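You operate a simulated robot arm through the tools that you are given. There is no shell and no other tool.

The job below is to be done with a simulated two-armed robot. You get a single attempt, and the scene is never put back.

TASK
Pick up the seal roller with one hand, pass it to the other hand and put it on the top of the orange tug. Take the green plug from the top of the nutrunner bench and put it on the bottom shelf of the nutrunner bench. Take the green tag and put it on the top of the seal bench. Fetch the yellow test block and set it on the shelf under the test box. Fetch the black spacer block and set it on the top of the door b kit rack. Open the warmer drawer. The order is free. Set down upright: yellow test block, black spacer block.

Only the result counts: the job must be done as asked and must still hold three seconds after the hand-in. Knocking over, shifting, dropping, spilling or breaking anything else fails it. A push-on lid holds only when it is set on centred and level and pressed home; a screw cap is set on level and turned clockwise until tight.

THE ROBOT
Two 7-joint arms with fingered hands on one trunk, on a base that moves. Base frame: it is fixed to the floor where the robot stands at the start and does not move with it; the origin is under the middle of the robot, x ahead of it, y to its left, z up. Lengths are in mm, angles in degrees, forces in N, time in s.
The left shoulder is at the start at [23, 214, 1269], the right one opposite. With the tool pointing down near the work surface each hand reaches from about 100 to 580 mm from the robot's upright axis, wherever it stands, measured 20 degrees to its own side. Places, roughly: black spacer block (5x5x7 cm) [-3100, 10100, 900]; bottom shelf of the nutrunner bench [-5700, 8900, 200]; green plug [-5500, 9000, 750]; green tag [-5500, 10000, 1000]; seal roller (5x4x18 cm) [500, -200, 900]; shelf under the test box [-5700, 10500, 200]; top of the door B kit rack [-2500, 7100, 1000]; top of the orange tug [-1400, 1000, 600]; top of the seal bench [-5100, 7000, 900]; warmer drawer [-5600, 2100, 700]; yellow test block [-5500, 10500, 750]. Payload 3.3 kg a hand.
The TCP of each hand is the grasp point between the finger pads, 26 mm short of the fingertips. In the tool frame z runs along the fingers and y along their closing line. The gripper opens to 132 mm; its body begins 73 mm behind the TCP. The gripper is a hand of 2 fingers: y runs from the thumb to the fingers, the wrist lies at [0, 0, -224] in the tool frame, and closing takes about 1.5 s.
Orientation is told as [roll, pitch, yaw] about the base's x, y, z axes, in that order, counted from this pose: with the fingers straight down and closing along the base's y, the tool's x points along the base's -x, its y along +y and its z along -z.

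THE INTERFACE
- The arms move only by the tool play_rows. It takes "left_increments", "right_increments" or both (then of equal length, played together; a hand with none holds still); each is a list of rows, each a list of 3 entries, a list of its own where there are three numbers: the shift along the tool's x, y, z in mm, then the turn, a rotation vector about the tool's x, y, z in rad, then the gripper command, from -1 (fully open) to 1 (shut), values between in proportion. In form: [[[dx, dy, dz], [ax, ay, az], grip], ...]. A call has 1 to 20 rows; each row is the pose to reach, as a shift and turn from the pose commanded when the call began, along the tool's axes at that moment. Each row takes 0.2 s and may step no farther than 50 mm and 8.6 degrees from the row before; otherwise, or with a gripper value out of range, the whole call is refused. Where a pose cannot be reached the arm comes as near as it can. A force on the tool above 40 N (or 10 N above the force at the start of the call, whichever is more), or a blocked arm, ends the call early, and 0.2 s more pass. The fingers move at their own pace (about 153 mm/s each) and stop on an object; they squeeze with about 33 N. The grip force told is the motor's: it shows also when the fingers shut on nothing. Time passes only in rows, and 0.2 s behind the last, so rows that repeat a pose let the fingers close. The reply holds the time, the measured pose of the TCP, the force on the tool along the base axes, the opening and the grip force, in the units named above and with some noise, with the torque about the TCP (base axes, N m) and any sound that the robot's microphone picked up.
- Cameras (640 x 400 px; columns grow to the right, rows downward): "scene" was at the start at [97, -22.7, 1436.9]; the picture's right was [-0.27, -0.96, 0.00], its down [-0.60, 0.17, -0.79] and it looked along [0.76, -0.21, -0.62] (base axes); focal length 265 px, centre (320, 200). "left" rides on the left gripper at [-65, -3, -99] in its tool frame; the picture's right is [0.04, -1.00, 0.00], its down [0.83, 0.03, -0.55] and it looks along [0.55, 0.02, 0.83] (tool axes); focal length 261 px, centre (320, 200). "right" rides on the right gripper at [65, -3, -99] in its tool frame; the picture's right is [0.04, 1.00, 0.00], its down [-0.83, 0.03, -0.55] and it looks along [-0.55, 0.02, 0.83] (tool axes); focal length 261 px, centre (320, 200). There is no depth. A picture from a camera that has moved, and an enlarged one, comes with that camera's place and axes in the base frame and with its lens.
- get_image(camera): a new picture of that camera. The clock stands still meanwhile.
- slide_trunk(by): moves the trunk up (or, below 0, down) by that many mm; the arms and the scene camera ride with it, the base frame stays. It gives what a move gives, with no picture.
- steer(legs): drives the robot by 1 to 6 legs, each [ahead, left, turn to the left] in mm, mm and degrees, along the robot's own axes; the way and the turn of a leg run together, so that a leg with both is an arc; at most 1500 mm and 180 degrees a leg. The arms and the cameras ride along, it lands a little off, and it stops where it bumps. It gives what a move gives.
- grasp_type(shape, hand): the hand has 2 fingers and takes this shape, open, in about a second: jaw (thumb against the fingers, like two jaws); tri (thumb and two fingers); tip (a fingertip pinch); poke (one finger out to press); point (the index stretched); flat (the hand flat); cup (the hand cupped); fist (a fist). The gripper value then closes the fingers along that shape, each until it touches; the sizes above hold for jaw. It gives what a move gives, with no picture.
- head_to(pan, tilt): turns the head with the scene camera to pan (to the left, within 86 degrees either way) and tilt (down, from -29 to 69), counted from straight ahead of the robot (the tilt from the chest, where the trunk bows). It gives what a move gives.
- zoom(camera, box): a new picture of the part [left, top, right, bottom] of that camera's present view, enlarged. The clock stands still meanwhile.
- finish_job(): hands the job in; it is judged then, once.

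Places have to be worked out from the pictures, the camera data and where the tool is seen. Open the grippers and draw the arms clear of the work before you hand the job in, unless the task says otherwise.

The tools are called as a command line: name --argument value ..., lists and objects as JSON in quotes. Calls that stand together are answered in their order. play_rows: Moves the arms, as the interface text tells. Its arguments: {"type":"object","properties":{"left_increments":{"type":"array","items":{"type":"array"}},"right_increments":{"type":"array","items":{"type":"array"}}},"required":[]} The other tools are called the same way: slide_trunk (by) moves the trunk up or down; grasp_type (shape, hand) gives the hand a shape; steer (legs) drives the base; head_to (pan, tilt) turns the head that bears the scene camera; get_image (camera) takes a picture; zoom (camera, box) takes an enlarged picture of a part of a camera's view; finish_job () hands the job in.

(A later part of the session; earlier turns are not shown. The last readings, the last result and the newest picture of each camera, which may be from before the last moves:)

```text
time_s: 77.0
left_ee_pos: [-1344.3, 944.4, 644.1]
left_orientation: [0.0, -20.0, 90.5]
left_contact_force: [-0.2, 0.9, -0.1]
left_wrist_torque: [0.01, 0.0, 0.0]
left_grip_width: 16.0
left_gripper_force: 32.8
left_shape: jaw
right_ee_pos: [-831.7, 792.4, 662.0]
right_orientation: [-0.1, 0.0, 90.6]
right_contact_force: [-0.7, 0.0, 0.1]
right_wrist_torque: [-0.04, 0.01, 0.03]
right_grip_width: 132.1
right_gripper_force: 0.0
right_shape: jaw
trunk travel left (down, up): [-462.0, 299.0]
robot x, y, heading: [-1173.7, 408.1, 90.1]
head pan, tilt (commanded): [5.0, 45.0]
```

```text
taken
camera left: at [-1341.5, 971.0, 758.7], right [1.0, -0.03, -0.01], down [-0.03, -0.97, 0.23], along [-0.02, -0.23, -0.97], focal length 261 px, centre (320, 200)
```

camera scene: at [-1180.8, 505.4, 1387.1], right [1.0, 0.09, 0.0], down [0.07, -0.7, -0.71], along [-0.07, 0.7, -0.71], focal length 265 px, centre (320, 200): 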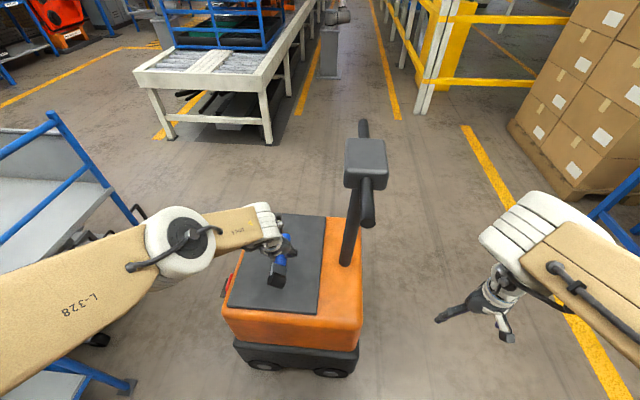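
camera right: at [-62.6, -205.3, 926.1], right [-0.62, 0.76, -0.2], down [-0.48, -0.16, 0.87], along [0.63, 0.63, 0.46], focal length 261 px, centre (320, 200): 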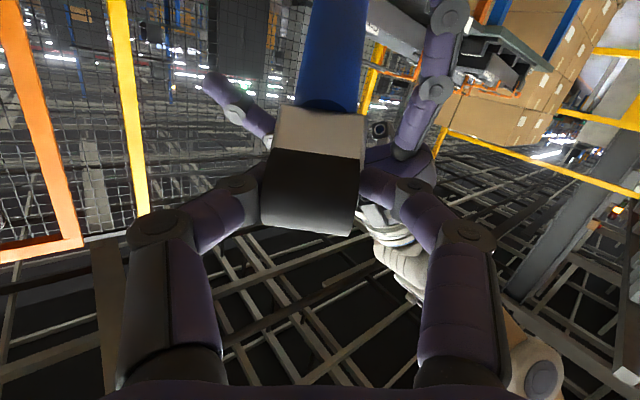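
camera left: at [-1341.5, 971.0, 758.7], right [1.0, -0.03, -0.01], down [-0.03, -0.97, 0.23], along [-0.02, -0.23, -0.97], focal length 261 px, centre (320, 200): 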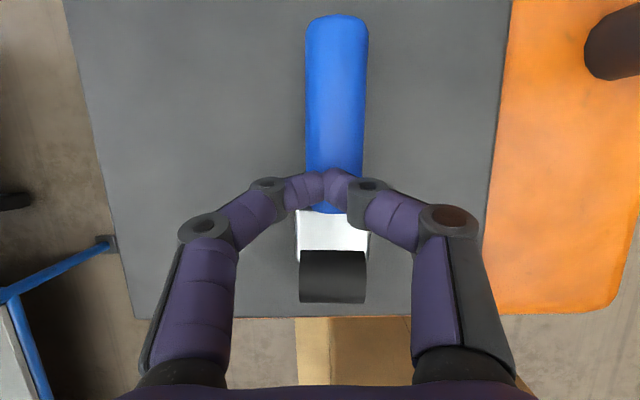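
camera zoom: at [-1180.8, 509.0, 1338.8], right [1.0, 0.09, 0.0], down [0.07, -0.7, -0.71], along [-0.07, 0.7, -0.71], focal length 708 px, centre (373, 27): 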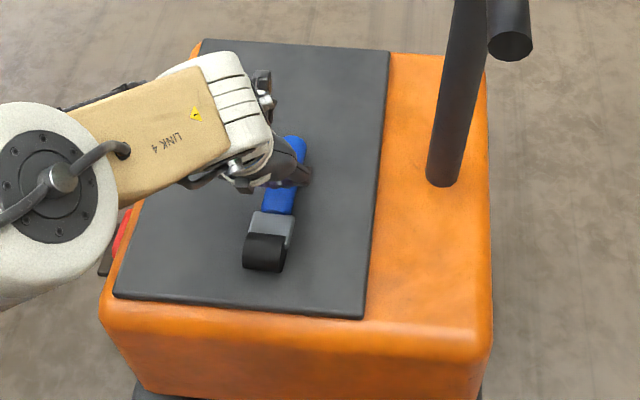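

The roller already rests flat on the deck, squeezed down out of the fingertips, which now only touch its top. I open the hand gently and lift away.

play_rows --left_increments '[[[0, 0, 0], [0, 0, 0], 0.6], [[0, 0, 0], [0, 0, 0], 0.2], [[0, 0, 0], [0, 0, 0], -0.3], [[0, 0, 0], [0, 0, 0], -0.6], [[0, 0, 0], [0, 0, 0], -0.6], [[-7, 0, -19], [0, 0, 0], -0.6], [[-20, 0, -56], [0, 0, 0], -0.6], [[-34, 0, -94], [0, 0, 0], -0.6]]'

get_image --camera "left"

zoom --camera "scene" --box '[200, 190, 400, 340]'

```text
time_s: 78.8
left_ee_pos: [-1342.5, 943.2, 744.3]
left_orientation: [0.1, -20.0, 90.5]
left_contact_force: [-1.0, 0.3, 0.1]
left_wrist_torque: [-0.02, 0.02, 0.03]
left_grip_width: 105.4
left_gripper_force: 0.2
left_shape: jaw
right_ee_pos: [-830.4, 792.9, 661.8]
right_orientation: [-0.1, 0.0, 90.6]
right_contact_force: [-0.3, -0.1, 1.2]
right_wrist_torque: [0.01, 0.01, 0.0]
right_grip_width: 131.7
right_gripper_force: 0.0
right_shape: jaw
trunk travel left (down, up): [-462.0, 299.0]
robot x, y, heading: [-1175.7, 405.4, 90.3]
head pan, tilt (commanded): [5.0, 45.0]
```

```text
taken
camera left: at [-1340.4, 970.2, 858.1], right [1.0, -0.03, -0.01], down [-0.03, -0.97, 0.23], along [-0.02, -0.23, -0.97], focal length 261 px, centre (320, 200)
```

left: 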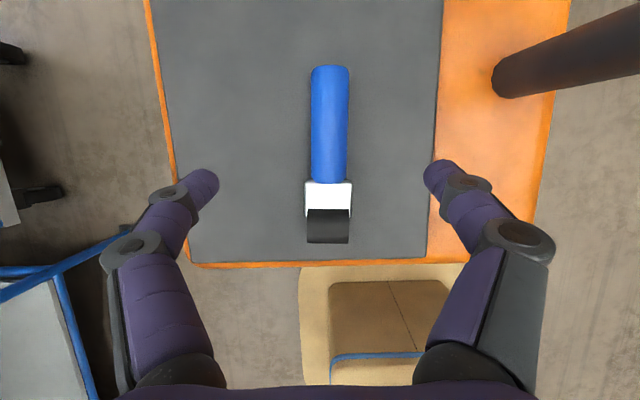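

```text
2.67 times, centred on (300, 265) of scene
camera zoom: at [-1180.8, 508.9, 1338.9], right [1.0, 0.09, 0.0], down [0.07, -0.7, -0.71], along [-0.07, 0.7, -0.71], focal length 708 px, centre (373, 27)
```

zoom: 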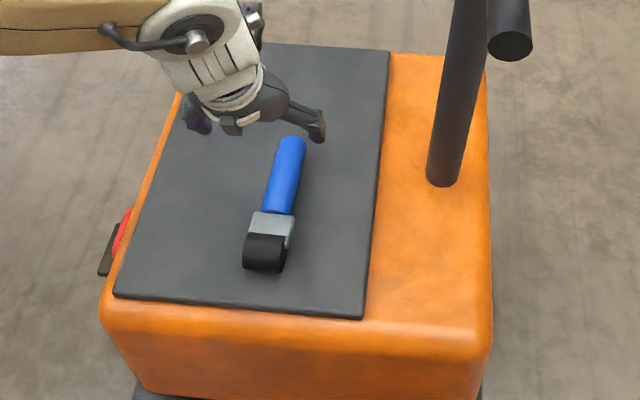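

The roller lies flat on the tug deck and the hand is clear. I draw the left hand back and up, reverse 350 mm, and look around to plan the drive to the warmer.

play_rows --left_increments '[[[20, 0, -60], [0, 0, 0], -1], [[60, 0, -90], [0, 0, 0], -1], [[100, 0, -110], [0, 0, 0], -1], [[130, 0, -120], [0, 0, 0], -1]]'

steer --legs '[[-350, 0, 0]]'

head_to --pan 60 --tilt 20

get_image --camera "scene"

head_to --pan 86 --tilt 25

get_image --camera "scene"

```text
refused: row 1 steps farther than a row can; nothing moved
```

```text
time_s: 81.1
left_ee_pos: [-1345.4, 589.9, 743.0]
left_orientation: [0.0, -20.0, 91.0]
left_contact_force: [0.3, -1.0, 0.6]
left_wrist_torque: [0.03, -0.02, 0.01]
left_grip_width: 105.4
left_gripper_force: 0.0
left_shape: jaw
right_ee_pos: [-831.1, 446.1, 661.8]
right_orientation: [-0.1, 0.0, 91.2]
right_contact_force: [0.5, -0.1, 0.2]
right_wrist_torque: [0.0, -0.02, -0.03]
right_grip_width: 132.0
right_gripper_force: 0.1
right_shape: jaw
trunk travel left (down, up): [-462.0, 299.0]
robot x, y, heading: [-1168.3, 56.1, 91.2]
head pan, tilt (commanded): [5.0, 45.0]
```

```text
time_s: 82.3
left_ee_pos: [-1346.2, 590.5, 743.9]
left_orientation: [0.0, -20.1, 90.9]
left_contact_force: [0.1, 0.0, -0.1]
left_wrist_torque: [-0.01, 0.01, -0.02]
left_grip_width: 105.7
left_gripper_force: 0.1
left_shape: jaw
right_ee_pos: [-831.4, 445.7, 661.5]
right_orientation: [-0.1, -0.1, 91.2]
right_contact_force: [-0.4, 0.0, 0.3]
right_wrist_torque: [0.0, 0.0, 0.02]
right_grip_width: 132.2
right_gripper_force: 0.1
right_shape: jaw
trunk travel left (down, up): [-462.0, 299.0]
robot x, y, heading: [-1171.7, 59.6, 90.8]
head pan, tilt (commanded): [60.0, 20.0]
```

```text
taken
camera scene: at [-1251.2, 122.5, 1377.5], right [0.49, 0.87, 0.0], down [0.3, -0.17, -0.94], along [-0.82, 0.46, -0.34], focal length 265 px, centre (320, 200)
```

scene: 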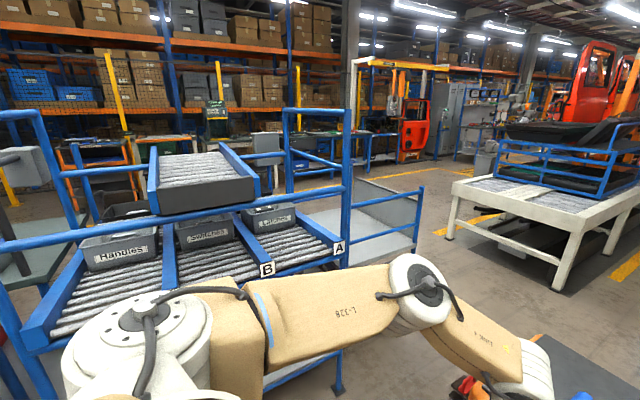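

```text
time_s: 83.2
left_ee_pos: [-1344.6, 590.1, 743.6]
left_orientation: [0.0, -20.1, 90.9]
left_contact_force: [-0.1, 0.1, 0.6]
left_wrist_torque: [-0.01, 0.04, 0.01]
left_grip_width: 105.4
left_gripper_force: 0.1
left_shape: jaw
right_ee_pos: [-831.6, 445.9, 662.5]
right_orientation: [-0.1, 0.0, 91.2]
right_contact_force: [0.1, 0.2, -0.7]
right_wrist_torque: [0.02, 0.01, -0.01]
right_grip_width: 132.2
right_gripper_force: 0.1
right_shape: jaw
trunk travel left (down, up): [-462.0, 299.0]
robot x, y, heading: [-1169.2, 58.7, 90.9]
head pan, tilt (commanded): [85.9, 25.0]
```

```text
taken
camera scene: at [-1261.8, 82.3, 1369.4], right [0.06, 1.0, 0.0], down [0.42, -0.02, -0.91], along [-0.9, 0.05, -0.42], focal length 265 px, centre (320, 200)
```

scene: 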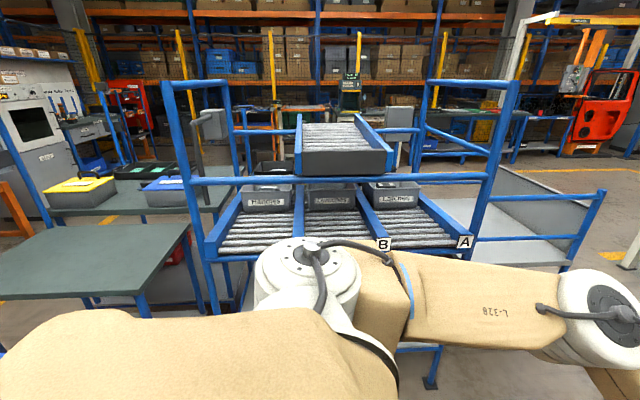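

The west side is blocked here by a flow rack (x about -2050) and tables, so I'll go around the tug's east side and then west between the tug and the conveyor. First I retract the left hand with smaller steps and raise the trunk.

play_rows --left_increments '[[[20, 0, -30], [0, -0.05, 0], -1], [[45, 0, -60], [0, 0, 0], -1], [[70, 0, -80], [0, 0.1, 0], -1], [[95, 0, -90], [0, 0.2, 0], -1], [[115, 0, -95], [0, 0.3, 0], -1], [[130, 0, -95], [0, 0.349, 0], -1]]'

slide_trunk --by 290

steer --legs '[[0, -560, 0]]'

head_to --pan 0 --tilt 25

get_image --camera "scene"

```text
time_s: 84.6
left_ee_pos: [-1342.5, 435.2, 788.0]
left_orientation: [0.0, 0.1, 91.0]
left_contact_force: [-0.1, 0.2, 0.3]
left_wrist_torque: [0.01, 0.01, 0.01]
left_grip_width: 132.1
left_gripper_force: 0.1
left_shape: jaw
right_ee_pos: [-831.8, 445.1, 661.8]
right_orientation: [-0.1, 0.0, 91.2]
right_contact_force: [1.0, 0.1, -0.9]
right_wrist_torque: [0.01, 0.0, -0.03]
right_grip_width: 131.6
right_gripper_force: 0.0
right_shape: jaw
trunk travel left (down, up): [-462.0, 299.0]
robot x, y, heading: [-1169.8, 57.5, 91.0]
head pan, tilt (commanded): [85.9, 25.0]
```

```text
time_s: 87.5
left_ee_pos: [-1342.5, 435.5, 1078.6]
left_orientation: [0.1, -0.1, 91.1]
left_contact_force: [0.2, 0.2, -0.2]
left_wrist_torque: [0.04, -0.01, 0.0]
left_grip_width: 132.0
left_gripper_force: 0.0
left_shape: jaw
right_ee_pos: [-832.5, 446.2, 952.0]
right_orientation: [-0.1, 0.0, 91.2]
right_contact_force: [0.1, -0.3, 0.5]
right_wrist_torque: [-0.01, -0.03, 0.02]
right_grip_width: 131.9
right_gripper_force: 0.0
right_shape: jaw
trunk travel left (down, up): [-752.0, 9.0]
robot x, y, heading: [-1171.6, 54.6, 90.8]
head pan, tilt (commanded): [85.9, 25.0]
```

```text
time_s: 90.8
left_ee_pos: [-774.8, 445.5, 1078.0]
left_orientation: [0.0, 0.0, 91.4]
left_contact_force: [0.8, 0.5, -1.4]
left_wrist_torque: [0.0, 0.04, 0.01]
left_grip_width: 132.1
left_gripper_force: 0.1
left_shape: jaw
right_ee_pos: [-264.9, 458.9, 952.5]
right_orientation: [-0.2, 0.0, 91.5]
right_contact_force: [0.1, -0.4, -0.6]
right_wrist_torque: [0.0, -0.01, -0.01]
right_grip_width: 132.0
right_gripper_force: 0.0
right_shape: jaw
trunk travel left (down, up): [-752.0, 9.0]
robot x, y, heading: [-602.0, 71.4, 91.0]
head pan, tilt (commanded): [85.9, 25.0]
```

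```text
time_s: 92.4
left_ee_pos: [-775.2, 445.0, 1079.3]
left_orientation: [0.0, 0.0, 91.4]
left_contact_force: [0.2, -0.2, -0.8]
left_wrist_torque: [-0.01, -0.01, 0.0]
left_grip_width: 131.7
left_gripper_force: 0.3
left_shape: jaw
right_ee_pos: [-264.8, 458.2, 952.1]
right_orientation: [-0.1, 0.0, 91.4]
right_contact_force: [-0.8, 0.6, 0.5]
right_wrist_torque: [0.0, 0.02, -0.03]
right_grip_width: 132.0
right_gripper_force: 0.2
right_shape: jaw
trunk travel left (down, up): [-752.0, 9.0]
robot x, y, heading: [-600.4, 68.7, 91.2]
head pan, tilt (commanded): [0.0, 25.0]
```

```text
taken
camera scene: at [-603.6, 170.1, 1659.8], right [1.0, 0.02, 0.0], down [0.01, -0.42, -0.91], along [-0.02, 0.91, -0.42], focal length 265 px, centre (320, 200)
```

scene: 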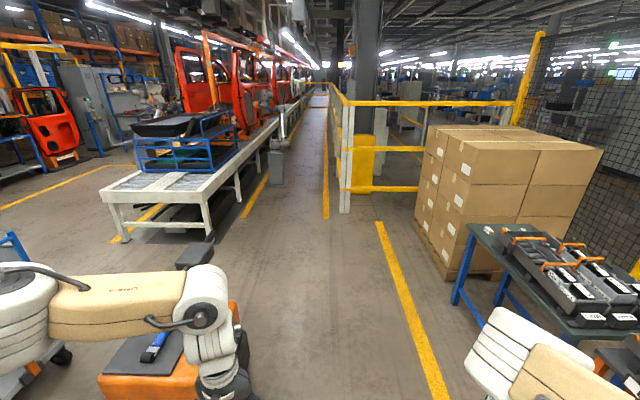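

The corridor ahead is clear: tug on the left, pallet well to the right. I drive ahead about 1600 mm and then look to the west.

steer --legs '[[800, 0, -1], [800, 0, 0]]'

head_to --pan 75 --tilt 22

get_image --camera "scene"

```text
time_s: 100.5
left_ee_pos: [-792.6, 2033.7, 1078.5]
left_orientation: [0.0, 0.0, 90.9]
left_contact_force: [-0.7, 0.3, -0.1]
left_wrist_torque: [0.01, -0.01, -0.02]
left_grip_width: 132.3
left_gripper_force: 0.0
left_shape: jaw
right_ee_pos: [-281.6, 2042.5, 951.2]
right_orientation: [-0.1, -0.1, 90.8]
right_contact_force: [-0.2, -0.4, 0.2]
right_wrist_torque: [0.0, -0.01, 0.01]
right_grip_width: 131.7
right_gripper_force: 0.1
right_shape: jaw
trunk travel left (down, up): [-752.0, 9.0]
robot x, y, heading: [-616.9, 1655.8, 90.5]
head pan, tilt (commanded): [0.0, 25.0]
```

```text
time_s: 102.0
left_ee_pos: [-793.0, 2033.3, 1077.8]
left_orientation: [0.0, -0.1, 90.9]
left_contact_force: [-0.3, 0.8, -0.1]
left_wrist_torque: [-0.02, 0.01, 0.01]
left_grip_width: 132.0
left_gripper_force: 0.1
left_shape: jaw
right_ee_pos: [-282.1, 2042.0, 953.0]
right_orientation: [-0.2, -0.1, 91.0]
right_contact_force: [0.7, 0.3, -0.3]
right_wrist_torque: [-0.02, -0.01, 0.02]
right_grip_width: 131.8
right_gripper_force: 0.1
right_shape: jaw
trunk travel left (down, up): [-752.0, 9.0]
robot x, y, heading: [-619.7, 1653.1, 90.7]
head pan, tilt (commanded): [75.0, 22.0]
```

```text
taken
camera scene: at [-710.8, 1687.6, 1664.6], right [0.25, 0.97, 0.0], down [0.36, -0.09, -0.93], along [-0.9, 0.23, -0.37], focal length 265 px, centre (320, 200)
```

scene: 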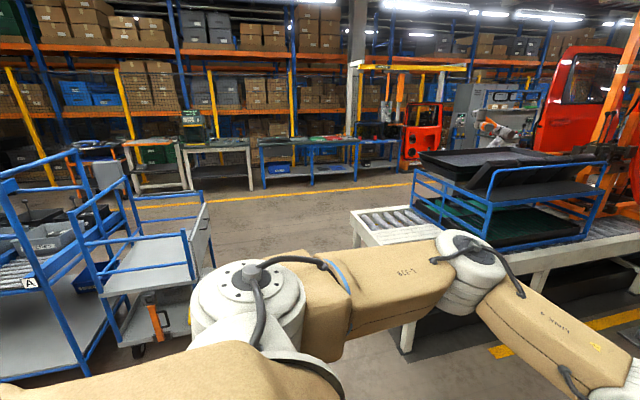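

There is a gap of about 1270 mm between the trolley (north edge y about 1300) and the conveyor end (y about 2570). I strafe left (west) through it facing north, at y about 1720.

steer --legs '[[70, 1100, -0.5], [20, 1100, 0]]'

get_image --camera "scene"

```text
time_s: 112.8
left_ee_pos: [-2977.2, 2120.6, 1078.2]
left_orientation: [0.0, 0.0, 89.6]
left_contact_force: [-0.3, 0.0, 0.0]
left_wrist_torque: [0.0, 0.01, -0.05]
left_grip_width: 131.8
left_gripper_force: 0.1
left_shape: jaw
right_ee_pos: [-2468.4, 2117.5, 951.8]
right_orientation: [-0.1, 0.1, 89.8]
right_contact_force: [-0.7, -0.4, 0.1]
right_wrist_torque: [0.01, -0.01, -0.02]
right_grip_width: 131.8
right_gripper_force: 0.0
right_shape: jaw
trunk travel left (down, up): [-752.0, 9.0]
robot x, y, heading: [-2816.7, 1738.4, 89.5]
head pan, tilt (commanded): [75.0, 22.0]
```

```text
taken
camera scene: at [-2904.7, 1773.3, 1664.6], right [0.27, 0.96, 0.0], down [0.36, -0.1, -0.93], along [-0.89, 0.25, -0.37], focal length 265 px, centre (320, 200)
```

scene: 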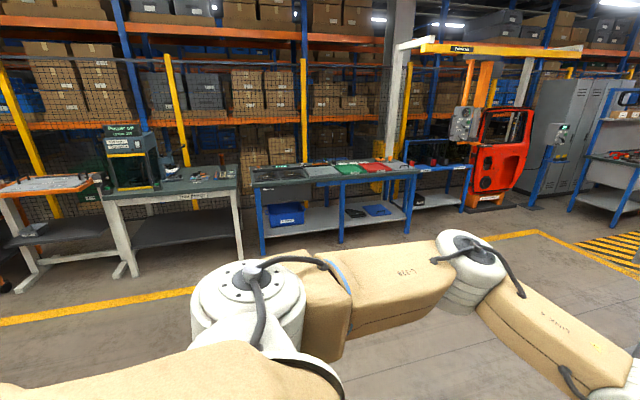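

Open floor now; benches line the west wall. I strafe another 1200 mm west, turn left to face west and look at the area of the warmer drawer (-5600, 2100, 700).

steer --legs '[[0, 1200, 0], [0, 0, 90]]'

head_to --pan 0 --tilt 25

get_image --camera "scene"

```text
time_s: 122.7
left_ee_pos: [-4410.2, 1591.6, 1078.9]
left_orientation: [0.1, 0.1, 178.8]
left_contact_force: [0.1, 0.1, 0.5]
left_wrist_torque: [0.01, -0.01, 0.02]
left_grip_width: 132.1
left_gripper_force: 0.0
left_shape: jaw
right_ee_pos: [-4400.3, 2102.2, 952.7]
right_orientation: [-0.1, 0.0, 179.0]
right_contact_force: [0.6, 1.1, -0.9]
right_wrist_torque: [0.01, 0.03, 0.0]
right_grip_width: 131.8
right_gripper_force: 0.1
right_shape: jaw
trunk travel left (down, up): [-752.0, 9.0]
robot x, y, heading: [-4022.6, 1749.5, 178.7]
head pan, tilt (commanded): [75.0, 22.0]
```

```text
time_s: 124.2
left_ee_pos: [-4410.2, 1593.2, 1077.9]
left_orientation: [0.1, 0.0, 178.8]
left_contact_force: [0.9, 0.3, -0.2]
left_wrist_torque: [-0.02, -0.01, 0.02]
left_grip_width: 132.2
left_gripper_force: 0.1
left_shape: jaw
right_ee_pos: [-4401.6, 2103.1, 952.4]
right_orientation: [-0.1, 0.0, 178.9]
right_contact_force: [0.9, -0.3, 0.3]
right_wrist_torque: [0.02, -0.03, 0.01]
right_grip_width: 131.9
right_gripper_force: 0.1
right_shape: jaw
trunk travel left (down, up): [-752.0, 9.0]
robot x, y, heading: [-4022.3, 1753.8, 178.7]
head pan, tilt (commanded): [0.0, 25.0]
```

```text
taken
camera scene: at [-4126.3, 1753.4, 1659.8], right [0.02, 1.0, 0.0], down [0.42, -0.01, -0.91], along [-0.91, 0.02, -0.42], focal length 265 px, centre (320, 200)
```

scene: 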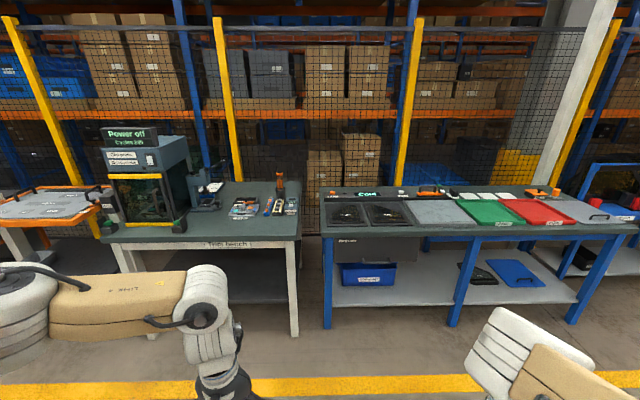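

The blue bench's left end has a dark front with a small label under two black trays, probably the warmer drawer. I zoom in there.

zoom --camera "scene" --box '[310, 180, 470, 280]'

```text
4.00 times, centred on (390, 230) of scene
camera zoom: at [-4126.3, 1753.4, 1659.8], right [0.02, 1.0, 0.0], down [0.42, -0.01, -0.91], along [-0.91, 0.02, -0.42], focal length 1061 px, centre (40, 80)
```

zoom: 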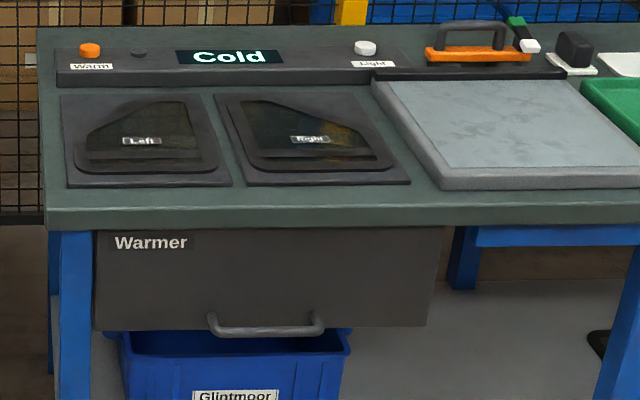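

The drawer front is labelled "Warmer" and has a horizontal bar handle near (x -5400, y 2120, z 650). I drive 500 mm closer and about 120 mm right, then measure it again from there.

steer --legs '[[500, -120, 1.3]]'

head_to --pan -8 --tilt 45

get_image --camera "scene"

```text
time_s: 127.2
left_ee_pos: [-4896.2, 1708.9, 1077.4]
left_orientation: [0.0, 0.1, -179.7]
left_contact_force: [-0.6, -0.2, 0.0]
left_wrist_torque: [-0.02, -0.02, -0.02]
left_grip_width: 131.8
left_gripper_force: 0.0
left_shape: jaw
right_ee_pos: [-4900.3, 2220.9, 952.6]
right_orientation: [-0.1, 0.0, -179.6]
right_contact_force: [0.1, 0.1, 0.5]
right_wrist_torque: [-0.01, 0.0, 0.01]
right_grip_width: 132.1
right_gripper_force: 0.1
right_shape: jaw
trunk travel left (down, up): [-752.0, 9.0]
robot x, y, heading: [-4511.2, 1879.2, -179.7]
head pan, tilt (commanded): [0.0, 25.0]
```

```text
time_s: 128.0
left_ee_pos: [-4896.5, 1709.2, 1078.0]
left_orientation: [0.0, 0.1, -179.6]
left_contact_force: [0.3, -0.3, 0.0]
left_wrist_torque: [-0.03, 0.02, 0.0]
left_grip_width: 132.1
left_gripper_force: 0.0
left_shape: jaw
right_ee_pos: [-4899.7, 2219.7, 952.0]
right_orientation: [-0.1, 0.0, -179.6]
right_contact_force: [-0.5, 0.0, -0.4]
right_wrist_torque: [0.0, 0.01, -0.02]
right_grip_width: 132.1
right_gripper_force: 0.1
right_shape: jaw
trunk travel left (down, up): [-752.0, 9.0]
robot x, y, heading: [-4515.6, 1873.7, -180.2]
head pan, tilt (commanded): [-8.0, 45.0]
```

```text
taken
camera scene: at [-4604.9, 1888.5, 1629.3], right [0.14, 0.99, 0.0], down [0.7, -0.1, -0.71], along [-0.7, 0.1, -0.71], focal length 265 px, centre (320, 200)
```

scene: 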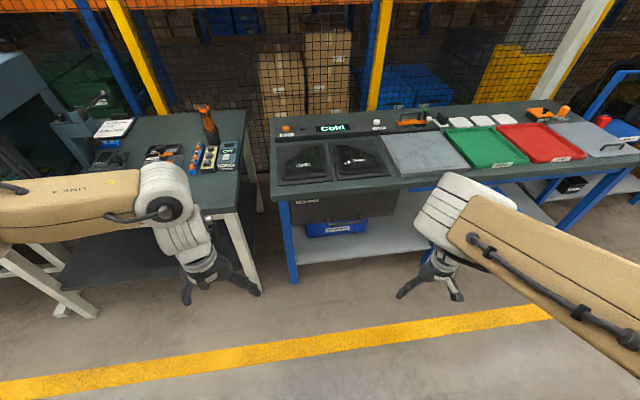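

zoom --camera "scene" --box '[260, 150, 420, 250]'

```text
4.00 times, centred on (340, 200) of scene
camera zoom: at [-4604.9, 1888.5, 1629.3], right [0.14, 0.99, 0.0], down [0.7, -0.1, -0.71], along [-0.7, 0.1, -0.71], focal length 1061 px, centre (240, 200)
```

zoom: 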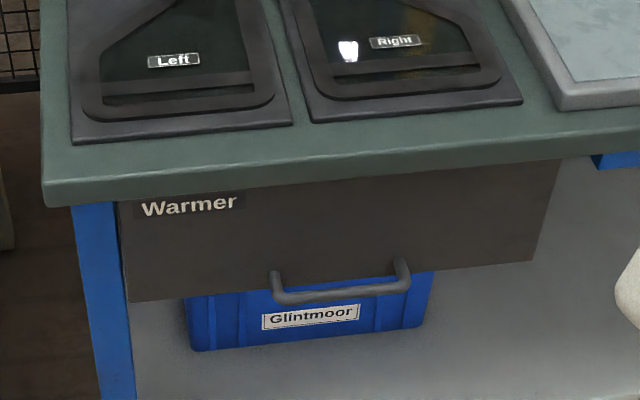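

Triangulated handle bar: x -5365, z 690, y 2043 to 2186, standing about 37 mm off the drawer front. I'll grip it with the right hand pointing level forward and closing vertically, so I turn the right hand that way here in free space and pull the left hand back.

play_rows --left_increments '[[[10, 0, 0], [0, 0, 0], -1], [[20, 0, 0], [0, 0, 0], -1], [[30, 0, 0], [0, 0, 0], -1], [[40, 0, 0], [0, 0, 0], -1], [[50, 0, 0], [0, 0, 0], -1], [[60, 0, 0], [0, 0, 0], -1], [[70, 0, 0], [0, 0, 0], -1], [[80, 0, 0], [0, 0, 0], -1], [[90, 0, 0], [0, 0, 0], -1], [[100, 0, 0], [0, 0, 0], -1], [[110, 0, 0], [0, 0, 0], -1], [[120, 0, 0], [0, 0, 0], -1], [[120, 0, 0], [0, 0, 0], -1], [[120, 0, 0], [0, 0, 0], -1], [[120, 0, 0], [0, 0, 0], -1], [[120, 0, 0], [0, 0, 0], -1]]' --right_increments '[[[-3, 7, -5], [-0.081, -0.081, 0.081], -1], [[-6, 14, -10], [-0.161, -0.161, 0.161], -1], [[-9, 21, -16], [-0.242, -0.242, 0.242], -1], [[-12, 28, -21], [-0.322, -0.322, 0.322], -1], [[-15, 35, -26], [-0.403, -0.403, 0.403], -1], [[-18, 42, -31], [-0.484, -0.484, 0.484], -1], [[-21, 49, -36], [-0.564, -0.564, 0.564], -1], [[-24, 56, -42], [-0.645, -0.645, 0.645], -1], [[-27, 63, -47], [-0.726, -0.726, 0.726], -1], [[-30, 70, -52], [-0.806, -0.806, 0.806], -1], [[-33, 77, -57], [-0.887, -0.887, 0.887], -1], [[-36, 84, -62], [-0.967, -0.967, 0.967], -1], [[-39, 91, -68], [-1.048, -1.048, 1.048], -1], [[-42, 98, -73], [-1.129, -1.129, 1.129], -1], [[-45, 105, -78], [-1.2092, -1.2092, 1.2092], -1], [[-45, 105, -78], [-1.2092, -1.2092, 1.2092], -1]]'

get_image --camera "scene"

```text
time_s: 131.4
left_ee_pos: [-4776.2, 1710.7, 1079.7]
left_orientation: [0.1, 0.0, -179.7]
left_contact_force: [0.0, -0.1, 0.7]
left_wrist_torque: [0.03, 0.02, -0.03]
left_grip_width: 132.1
left_gripper_force: 0.0
left_shape: jaw
right_ee_pos: [-4940.4, 2123.6, 1036.0]
right_orientation: [90.1, -0.2, 93.0]
right_contact_force: [-0.2, 0.8, 0.3]
right_wrist_torque: [0.0, 0.0, -0.01]
right_grip_width: 132.1
right_gripper_force: 0.1
right_shape: jaw
right hand out of reach, approached as far as the arm can: row 14, 15, 16
trunk travel left (down, up): [-752.0, 9.0]
robot x, y, heading: [-4520.0, 1875.8, -180.1]
head pan, tilt (commanded): [-8.0, 45.0]
```

```text
taken
camera scene: at [-4605.2, 1888.8, 1629.2], right [0.14, 0.99, 0.0], down [0.7, -0.1, -0.71], along [-0.7, 0.1, -0.71], focal length 265 px, centre (320, 200)
```

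scene: 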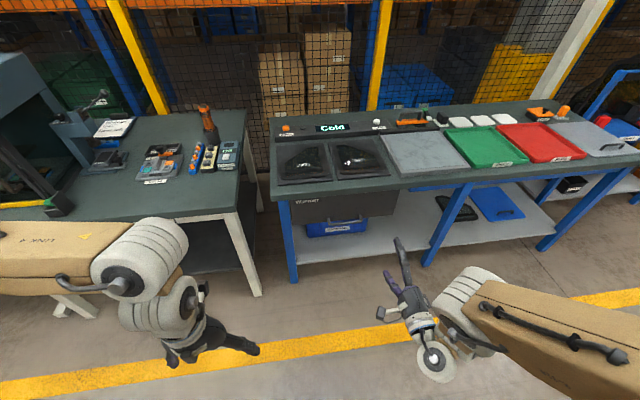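

The right hand points level at the bench with its fingers closing vertically, at (-4940, 2124, 1036). I lower the trunk 346 mm to bring it to handle height, drive ahead 330 mm, and check with the right camera.

slide_trunk --by -346

steer --legs '[[330, 0, 0]]'

get_image --camera "right"

get_image --camera "scene"

```text
time_s: 134.8
left_ee_pos: [-4776.4, 1710.7, 731.9]
left_orientation: [0.0, 0.0, -179.7]
left_contact_force: [-0.4, 0.2, 0.7]
left_wrist_torque: [-0.02, 0.0, 0.0]
left_grip_width: 131.9
left_gripper_force: 0.1
left_shape: jaw
right_ee_pos: [-4927.7, 2122.8, 668.7]
right_orientation: [87.1, 0.1, 93.0]
right_contact_force: [-0.4, -0.2, -0.3]
right_wrist_torque: [0.0, 0.0, 0.01]
right_grip_width: 131.7
right_gripper_force: 0.1
right_shape: jaw
trunk travel left (down, up): [-406.0, 355.0]
robot x, y, heading: [-4513.9, 1876.8, -179.9]
head pan, tilt (commanded): [-8.0, 45.0]
```

```text
time_s: 137.0
left_ee_pos: [-5114.5, 1710.4, 732.3]
left_orientation: [0.0, 0.1, -179.9]
left_contact_force: [-0.1, -0.4, -0.6]
left_wrist_torque: [0.03, -0.01, -0.01]
left_grip_width: 131.9
left_gripper_force: 0.1
left_shape: jaw
right_ee_pos: [-5265.6, 2123.3, 668.8]
right_orientation: [87.0, 0.1, 92.9]
right_contact_force: [0.8, 0.0, 0.4]
right_wrist_torque: [-0.03, 0.03, -0.02]
right_grip_width: 131.9
right_gripper_force: 0.0
right_shape: jaw
trunk travel left (down, up): [-406.0, 355.0]
robot x, y, heading: [-4850.6, 1876.3, -180.2]
head pan, tilt (commanded): [-8.0, 45.0]
```

```text
taken
camera right: at [-5161.6, 2064.7, 670.4], right [-0.05, -0.04, 1.0], down [0.51, 0.86, 0.06], along [-0.86, 0.51, -0.02], focal length 261 px, centre (320, 200)
```

right: 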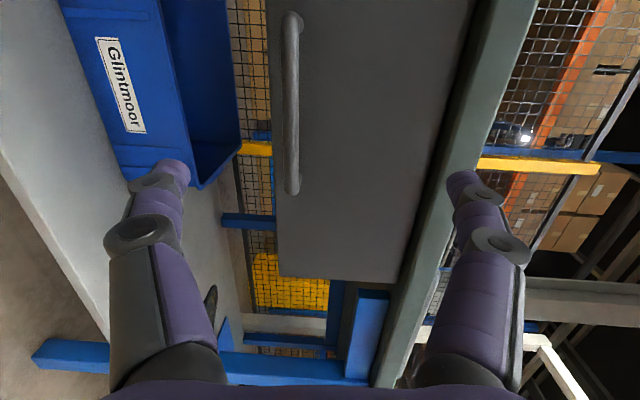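

```text
taken
camera scene: at [-4958.7, 1888.4, 1282.5], right [0.14, 0.99, 0.0], down [0.7, -0.1, -0.71], along [-0.7, 0.1, -0.71], focal length 265 px, centre (320, 200)
```

scene: 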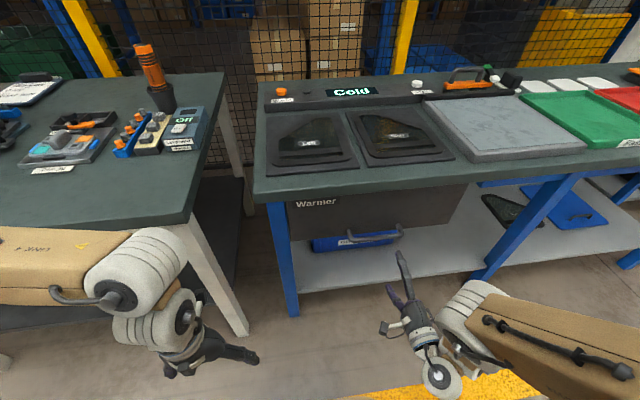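

The two cameras disagree a bit on the bar's height (640 versus 690), so I zoom in on both to resolve it before advancing.

zoom --camera "scene" --box '[280, 180, 480, 305]'

zoom --camera "right" --box '[160, 0, 480, 200]'

```text
3.20 times, centred on (380, 242) of scene
camera zoom: at [-4958.7, 1888.4, 1282.5], right [0.14, 0.99, 0.0], down [0.7, -0.1, -0.71], along [-0.7, 0.1, -0.71], focal length 849 px, centre (128, 64)
```

zoom: 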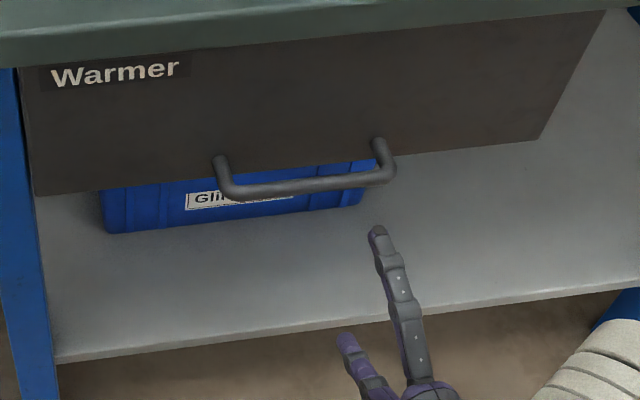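

```text
2.00 times, centred on (320, 100) of right
camera zoom: at [-5161.6, 2064.7, 670.4], right [-0.05, -0.04, 1.0], down [0.51, 0.86, 0.06], along [-0.86, 0.51, -0.02], focal length 521 px, centre (320, 400)
```

zoom: 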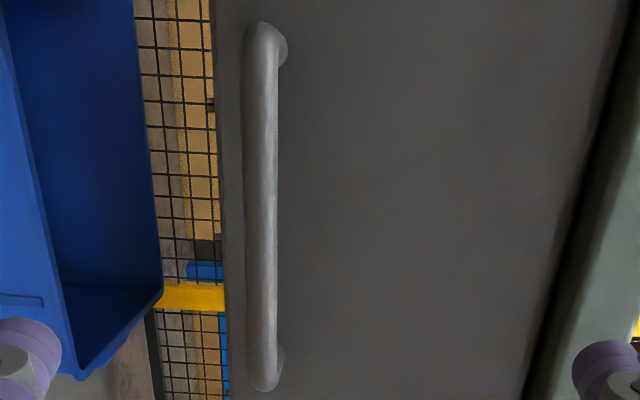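

Combining the scene and right cameras (good baseline) puts the bar at about (-5417, 2127, 633). I lower the trunk 33 mm and drive 100 mm ahead so the fingertips stand about 25 mm short of the bar, then look again.

slide_trunk --by -33

steer --legs '[[95, 0, 0]]'

get_image --camera "right"

zoom --camera "scene" --box '[280, 180, 520, 330]'

```text
time_s: 137.8
left_ee_pos: [-5114.2, 1710.4, 699.2]
left_orientation: [0.0, 0.0, -179.8]
left_contact_force: [-0.5, 0.0, 1.0]
left_wrist_torque: [0.01, 0.02, 0.0]
left_grip_width: 131.6
left_gripper_force: 0.0
left_shape: jaw
right_ee_pos: [-5264.3, 2123.4, 631.5]
right_orientation: [86.9, -0.1, 92.9]
right_contact_force: [0.8, 0.4, -0.3]
right_wrist_torque: [-0.02, 0.01, -0.02]
right_grip_width: 131.9
right_gripper_force: 0.2
right_shape: jaw
trunk travel left (down, up): [-373.0, 388.0]
robot x, y, heading: [-4849.5, 1879.9, -180.0]
head pan, tilt (commanded): [-8.0, 45.0]
```

```text
time_s: 138.9
left_ee_pos: [-5210.3, 1710.5, 697.9]
left_orientation: [0.1, 0.0, -179.8]
left_contact_force: [0.3, 0.0, -0.5]
left_wrist_torque: [0.0, -0.01, -0.03]
left_grip_width: 131.8
left_gripper_force: 0.0
left_shape: jaw
right_ee_pos: [-5360.5, 2123.5, 631.4]
right_orientation: [86.6, -0.1, 93.0]
right_contact_force: [-0.2, -0.2, 0.2]
right_wrist_torque: [0.03, -0.04, 0.02]
right_grip_width: 132.0
right_gripper_force: 0.1
right_shape: jaw
trunk travel left (down, up): [-373.0, 388.0]
robot x, y, heading: [-4948.8, 1873.6, 180.1]
head pan, tilt (commanded): [-8.0, 45.0]
```

```text
taken
camera right: at [-5257.0, 2064.8, 634.5], right [-0.06, -0.04, 1.0], down [0.51, 0.86, 0.07], along [-0.86, 0.51, -0.02], focal length 261 px, centre (320, 200)
```

right: 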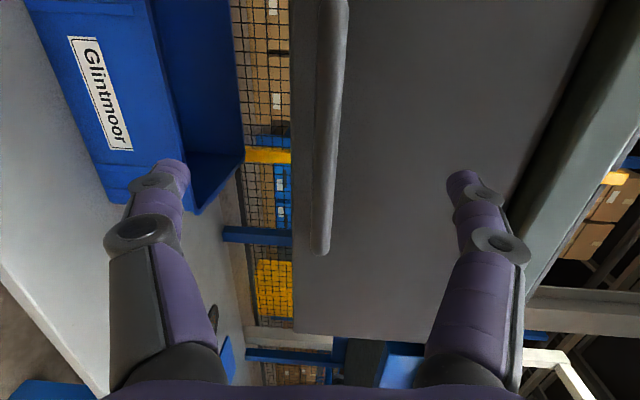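

```text
2.67 times, centred on (400, 255) of scene
camera zoom: at [-5059.4, 1888.4, 1249.2], right [0.14, 0.99, 0.0], down [0.7, -0.1, -0.71], along [-0.7, 0.1, -0.71], focal length 708 px, centre (107, 53)
```

zoom: 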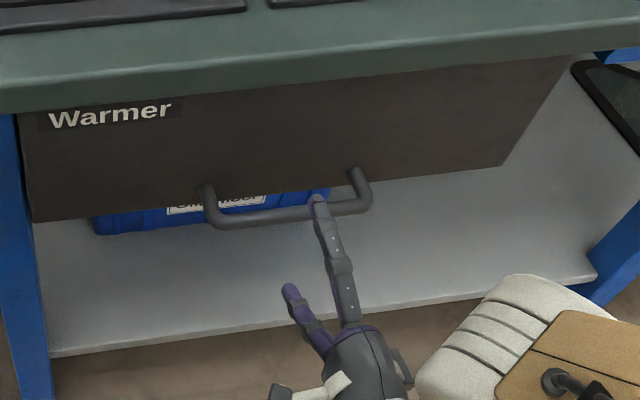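

Both cameras now agree: the bar is at x about -5412, z 634, straddled by the fingers, 50 mm ahead of the TCP. I advance 45 mm with the arm, rising 4 mm, and look.

play_rows --right_increments '[[[0, 2, 15], [0, 0, 0], -1], [[0, 4, 30], [0, 0, 0], -1], [[0, 5, 40], [0, 0, 0], -1], [[0, 5, 46], [0, 0, 0], -1], [[0, 5, 46], [0, 0, 0], -1]]'

get_image --camera "right"

```text
time_s: 140.1
left_ee_pos: [-5209.3, 1711.2, 699.4]
left_orientation: [-0.1, 0.0, -179.9]
left_contact_force: [-0.1, 0.0, 0.3]
left_wrist_torque: [0.01, -0.01, -0.03]
left_grip_width: 131.7
left_gripper_force: 0.0
left_shape: jaw
right_ee_pos: [-5390.1, 2127.5, 655.9]
right_orientation: [86.8, 0.0, 92.9]
right_contact_force: [0.2, 0.3, -0.3]
right_wrist_torque: [-0.02, 0.0, -0.01]
right_grip_width: 131.9
right_gripper_force: 0.1
right_shape: jaw
right hand out of reach, approached as far as the arm can: row 1, 2, 3, 4, 5
trunk travel left (down, up): [-373.0, 388.0]
robot x, y, heading: [-4947.7, 1876.9, 179.8]
head pan, tilt (commanded): [-8.0, 45.0]
```

```text
taken
camera right: at [-5285.7, 2068.2, 658.6], right [-0.05, -0.04, 1.0], down [0.51, 0.86, 0.07], along [-0.86, 0.51, -0.02], focal length 261 px, centre (320, 200)
```

right: 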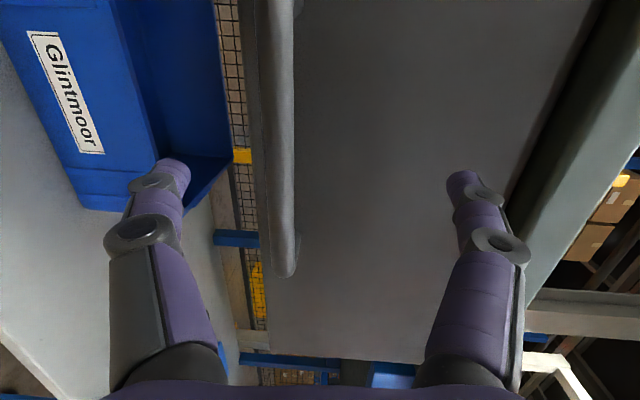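

The arm's reach limit lifted the hand to z 656 as it advanced. I lower the trunk 23 mm and creep the base ahead 20 mm instead.

slide_trunk --by -23

steer --legs '[[20, 0, 0]]'

get_image --camera "right"

zoom --camera "scene" --box '[280, 180, 520, 330]'

```text
time_s: 140.8
left_ee_pos: [-5209.4, 1709.8, 676.5]
left_orientation: [0.0, 0.0, -180.0]
left_contact_force: [-0.3, 0.2, 0.4]
left_wrist_torque: [-0.01, 0.01, 0.0]
left_grip_width: 132.0
left_gripper_force: 0.1
left_shape: jaw
right_ee_pos: [-5389.6, 2127.3, 633.1]
right_orientation: [86.8, 0.0, 93.1]
right_contact_force: [0.4, -0.3, 0.1]
right_wrist_torque: [0.0, -0.04, 0.0]
right_grip_width: 131.9
right_gripper_force: 0.0
right_shape: jaw
trunk travel left (down, up): [-350.0, 411.0]
robot x, y, heading: [-4946.1, 1878.1, 179.9]
head pan, tilt (commanded): [-8.0, 45.0]
```

```text
time_s: 141.6
left_ee_pos: [-5230.3, 1711.3, 676.0]
left_orientation: [0.0, 0.0, -179.9]
left_contact_force: [0.4, -0.5, 0.4]
left_wrist_torque: [-0.01, 0.01, -0.02]
left_grip_width: 132.2
left_gripper_force: 0.0
left_shape: jaw
right_ee_pos: [-5408.9, 2128.0, 633.2]
right_orientation: [86.8, 0.0, 92.9]
right_contact_force: [0.8, 0.2, -0.3]
right_wrist_torque: [-0.01, 0.0, 0.03]
right_grip_width: 131.8
right_gripper_force: 0.1
right_shape: jaw
trunk travel left (down, up): [-350.0, 411.0]
robot x, y, heading: [-4968.8, 1879.9, 179.9]
head pan, tilt (commanded): [-8.0, 45.0]
```

```text
taken
camera right: at [-5305.9, 2067.9, 635.3], right [-0.06, -0.04, 1.0], down [0.51, 0.86, 0.07], along [-0.86, 0.51, -0.02], focal length 261 px, centre (320, 200)
```

right: 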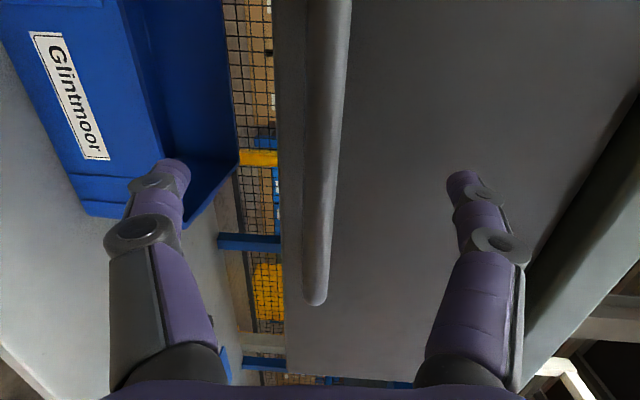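

```text
2.67 times, centred on (400, 255) of scene
camera zoom: at [-5083.2, 1888.4, 1226.0], right [0.14, 0.99, 0.0], down [0.7, -0.1, -0.71], along [-0.7, 0.1, -0.71], focal length 708 px, centre (107, 53)
```

zoom: 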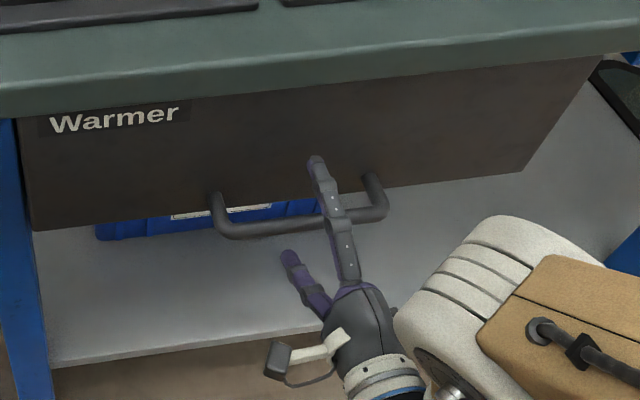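

The TCP is at (-5409, 2128, 633) with the bar right between the fingers. I close the right hand on it.

play_rows --right_increments '[[[0, 0, 0], [0, 0, 0], 0], [[0, 0, 0], [0, 0, 0], 0.5], [[0, 0, 0], [0, 0, 0], 1], [[0, 0, 0], [0, 0, 0], 1], [[0, 0, 0], [0, 0, 0], 1], [[0, 0, 0], [0, 0, 0], 1], [[0, 0, 0], [0, 0, 0], 1]]'

get_image --camera "right"

```text
time_s: 143.2
left_ee_pos: [-5230.5, 1710.4, 675.2]
left_orientation: [0.0, 0.0, -179.9]
left_contact_force: [0.0, -0.5, 0.3]
left_wrist_torque: [-0.02, 0.02, -0.01]
left_grip_width: 131.9
left_gripper_force: 0.0
left_shape: jaw
right_ee_pos: [-5408.1, 2127.9, 632.9]
right_orientation: [86.7, 0.0, 93.0]
right_contact_force: [0.8, 0.2, -0.1]
right_wrist_torque: [0.04, 0.02, -0.01]
right_grip_width: 0.3
right_gripper_force: 33.3
right_shape: jaw
trunk travel left (down, up): [-350.0, 411.0]
robot x, y, heading: [-4970.8, 1873.5, 179.9]
head pan, tilt (commanded): [-8.0, 45.0]
```

```text
taken
camera right: at [-5305.7, 2067.9, 635.4], right [-0.05, -0.04, 1.0], down [0.51, 0.86, 0.07], along [-0.86, 0.51, -0.02], focal length 261 px, centre (320, 200)
```

right: 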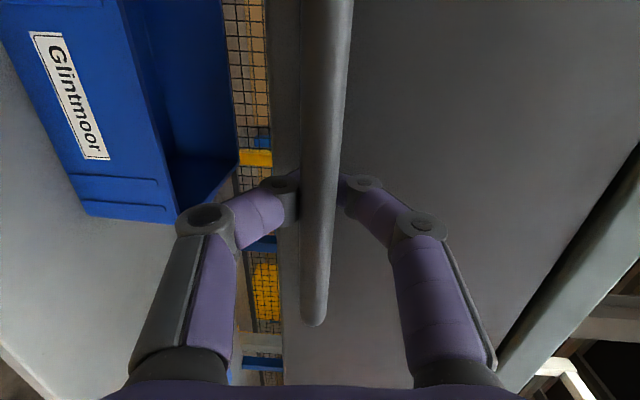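

The fingertips have closed behind the bar (width 0), hooking it. I pull by driving back 100 mm and check that the drawer follows.

steer --legs '[[-100, 0, 0]]'

get_image --camera "right"

get_image --camera "scene"

```text
time_s: 144.3
left_ee_pos: [-5129.1, 1711.2, 676.3]
left_orientation: [0.0, 0.1, -179.8]
left_contact_force: [0.1, 0.3, -0.4]
left_wrist_torque: [0.01, -0.01, 0.0]
left_grip_width: 131.6
left_gripper_force: 0.1
left_shape: jaw
right_ee_pos: [-5307.1, 2127.7, 633.7]
right_orientation: [86.8, 0.0, 92.9]
right_contact_force: [-0.3, 0.2, -0.4]
right_wrist_torque: [-0.01, 0.0, 0.02]
right_grip_width: 0.0
right_gripper_force: 33.2
right_shape: jaw
trunk travel left (down, up): [-350.0, 411.0]
robot x, y, heading: [-4866.7, 1877.2, 180.0]
head pan, tilt (commanded): [-8.0, 45.0]
```

```text
taken
camera right: at [-5203.8, 2068.3, 635.8], right [-0.05, -0.04, 1.0], down [0.51, 0.86, 0.07], along [-0.86, 0.51, -0.02], focal length 261 px, centre (320, 200)
```

right: 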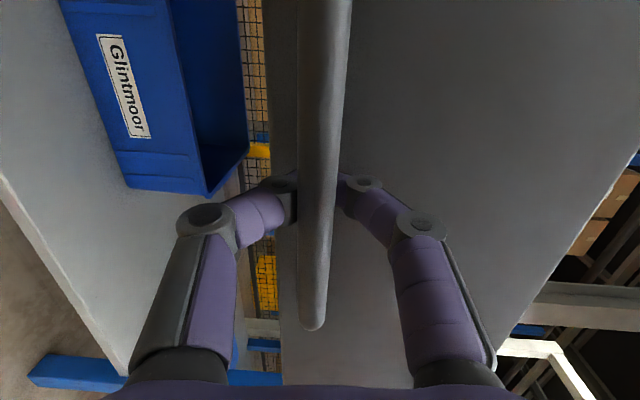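

```text
taken
camera scene: at [-4980.6, 1888.6, 1226.2], right [0.14, 0.99, 0.0], down [0.7, -0.1, -0.71], along [-0.7, 0.1, -0.71], focal length 265 px, centre (320, 200)
```

scene: 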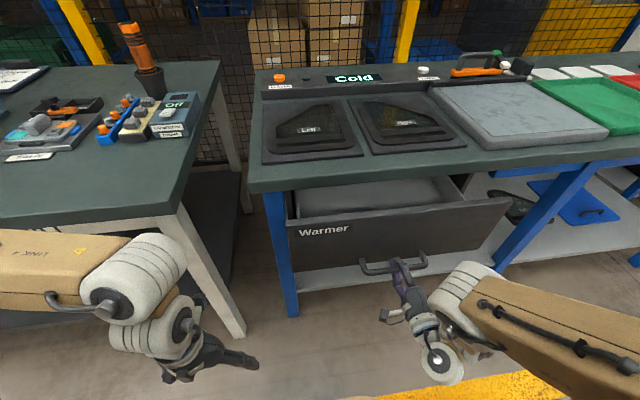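

The drawer follows freely, open about 100 mm. I pull another 120 mm.

steer --legs '[[-120, 0, 0]]'

get_image --camera "scene"

```text
time_s: 145.6
left_ee_pos: [-5005.9, 1709.9, 676.9]
left_orientation: [0.0, 0.0, -179.9]
left_contact_force: [0.5, 0.0, -0.5]
left_wrist_torque: [-0.01, 0.02, 0.04]
left_grip_width: 131.9
left_gripper_force: 0.0
left_shape: jaw
right_ee_pos: [-5185.7, 2127.1, 632.9]
right_orientation: [86.8, 0.0, 93.0]
right_contact_force: [1.2, -0.1, -0.2]
right_wrist_torque: [0.01, 0.0, 0.0]
right_grip_width: 0.0
right_gripper_force: 32.7
right_shape: jaw
trunk travel left (down, up): [-350.0, 411.0]
robot x, y, heading: [-4742.1, 1880.7, 179.9]
head pan, tilt (commanded): [-8.0, 45.0]
```

```text
taken
camera scene: at [-4858.7, 1888.3, 1226.1], right [0.14, 0.99, 0.0], down [0.7, -0.1, -0.71], along [-0.7, 0.1, -0.71], focal length 265 px, centre (320, 200)
```

scene: 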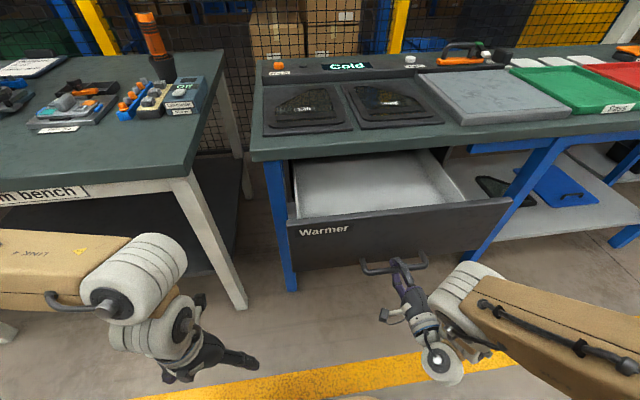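

The drawer is out about 220 mm and still moves freely. I pull another 80 mm to open it well.

steer --legs '[[-80, 0, 0]]'

get_image --camera "scene"

get_image --camera "right"

```text
time_s: 146.6
left_ee_pos: [-4927.5, 1710.4, 677.7]
left_orientation: [0.1, -0.1, -179.9]
left_contact_force: [0.2, 0.2, 0.0]
left_wrist_torque: [0.01, -0.01, 0.02]
left_grip_width: 132.0
left_gripper_force: 0.0
left_shape: jaw
right_ee_pos: [-5107.6, 2126.4, 633.7]
right_orientation: [86.9, 0.0, 92.9]
right_contact_force: [-1.4, -0.2, -0.7]
right_wrist_torque: [0.01, -0.01, 0.01]
right_grip_width: 0.0
right_gripper_force: 32.3
right_shape: jaw
trunk travel left (down, up): [-350.0, 411.0]
robot x, y, heading: [-4667.6, 1873.3, 180.1]
head pan, tilt (commanded): [-8.0, 45.0]
```

```text
taken
camera scene: at [-4779.7, 1888.3, 1226.1], right [0.14, 0.99, 0.0], down [0.7, -0.1, -0.71], along [-0.7, 0.1, -0.71], focal length 265 px, centre (320, 200)
```

scene: 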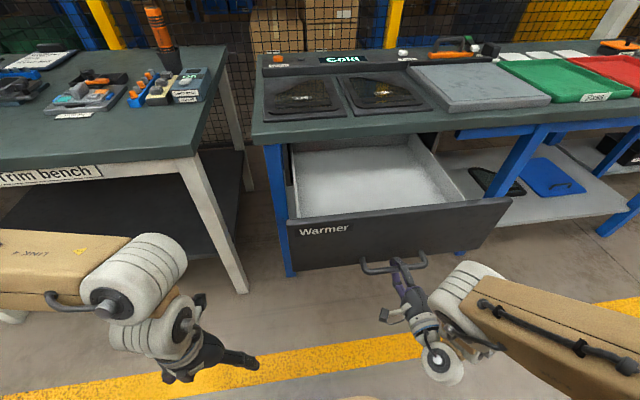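

```text
taken
camera right: at [-5003.5, 2067.7, 636.1], right [-0.05, -0.04, 1.0], down [0.51, 0.86, 0.06], along [-0.86, 0.51, -0.02], focal length 261 px, centre (320, 200)
```

right: 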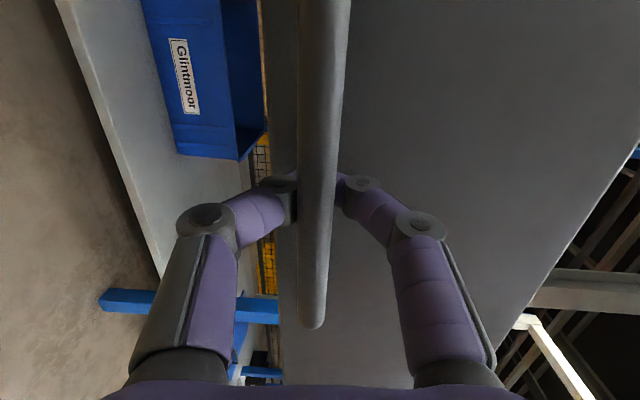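

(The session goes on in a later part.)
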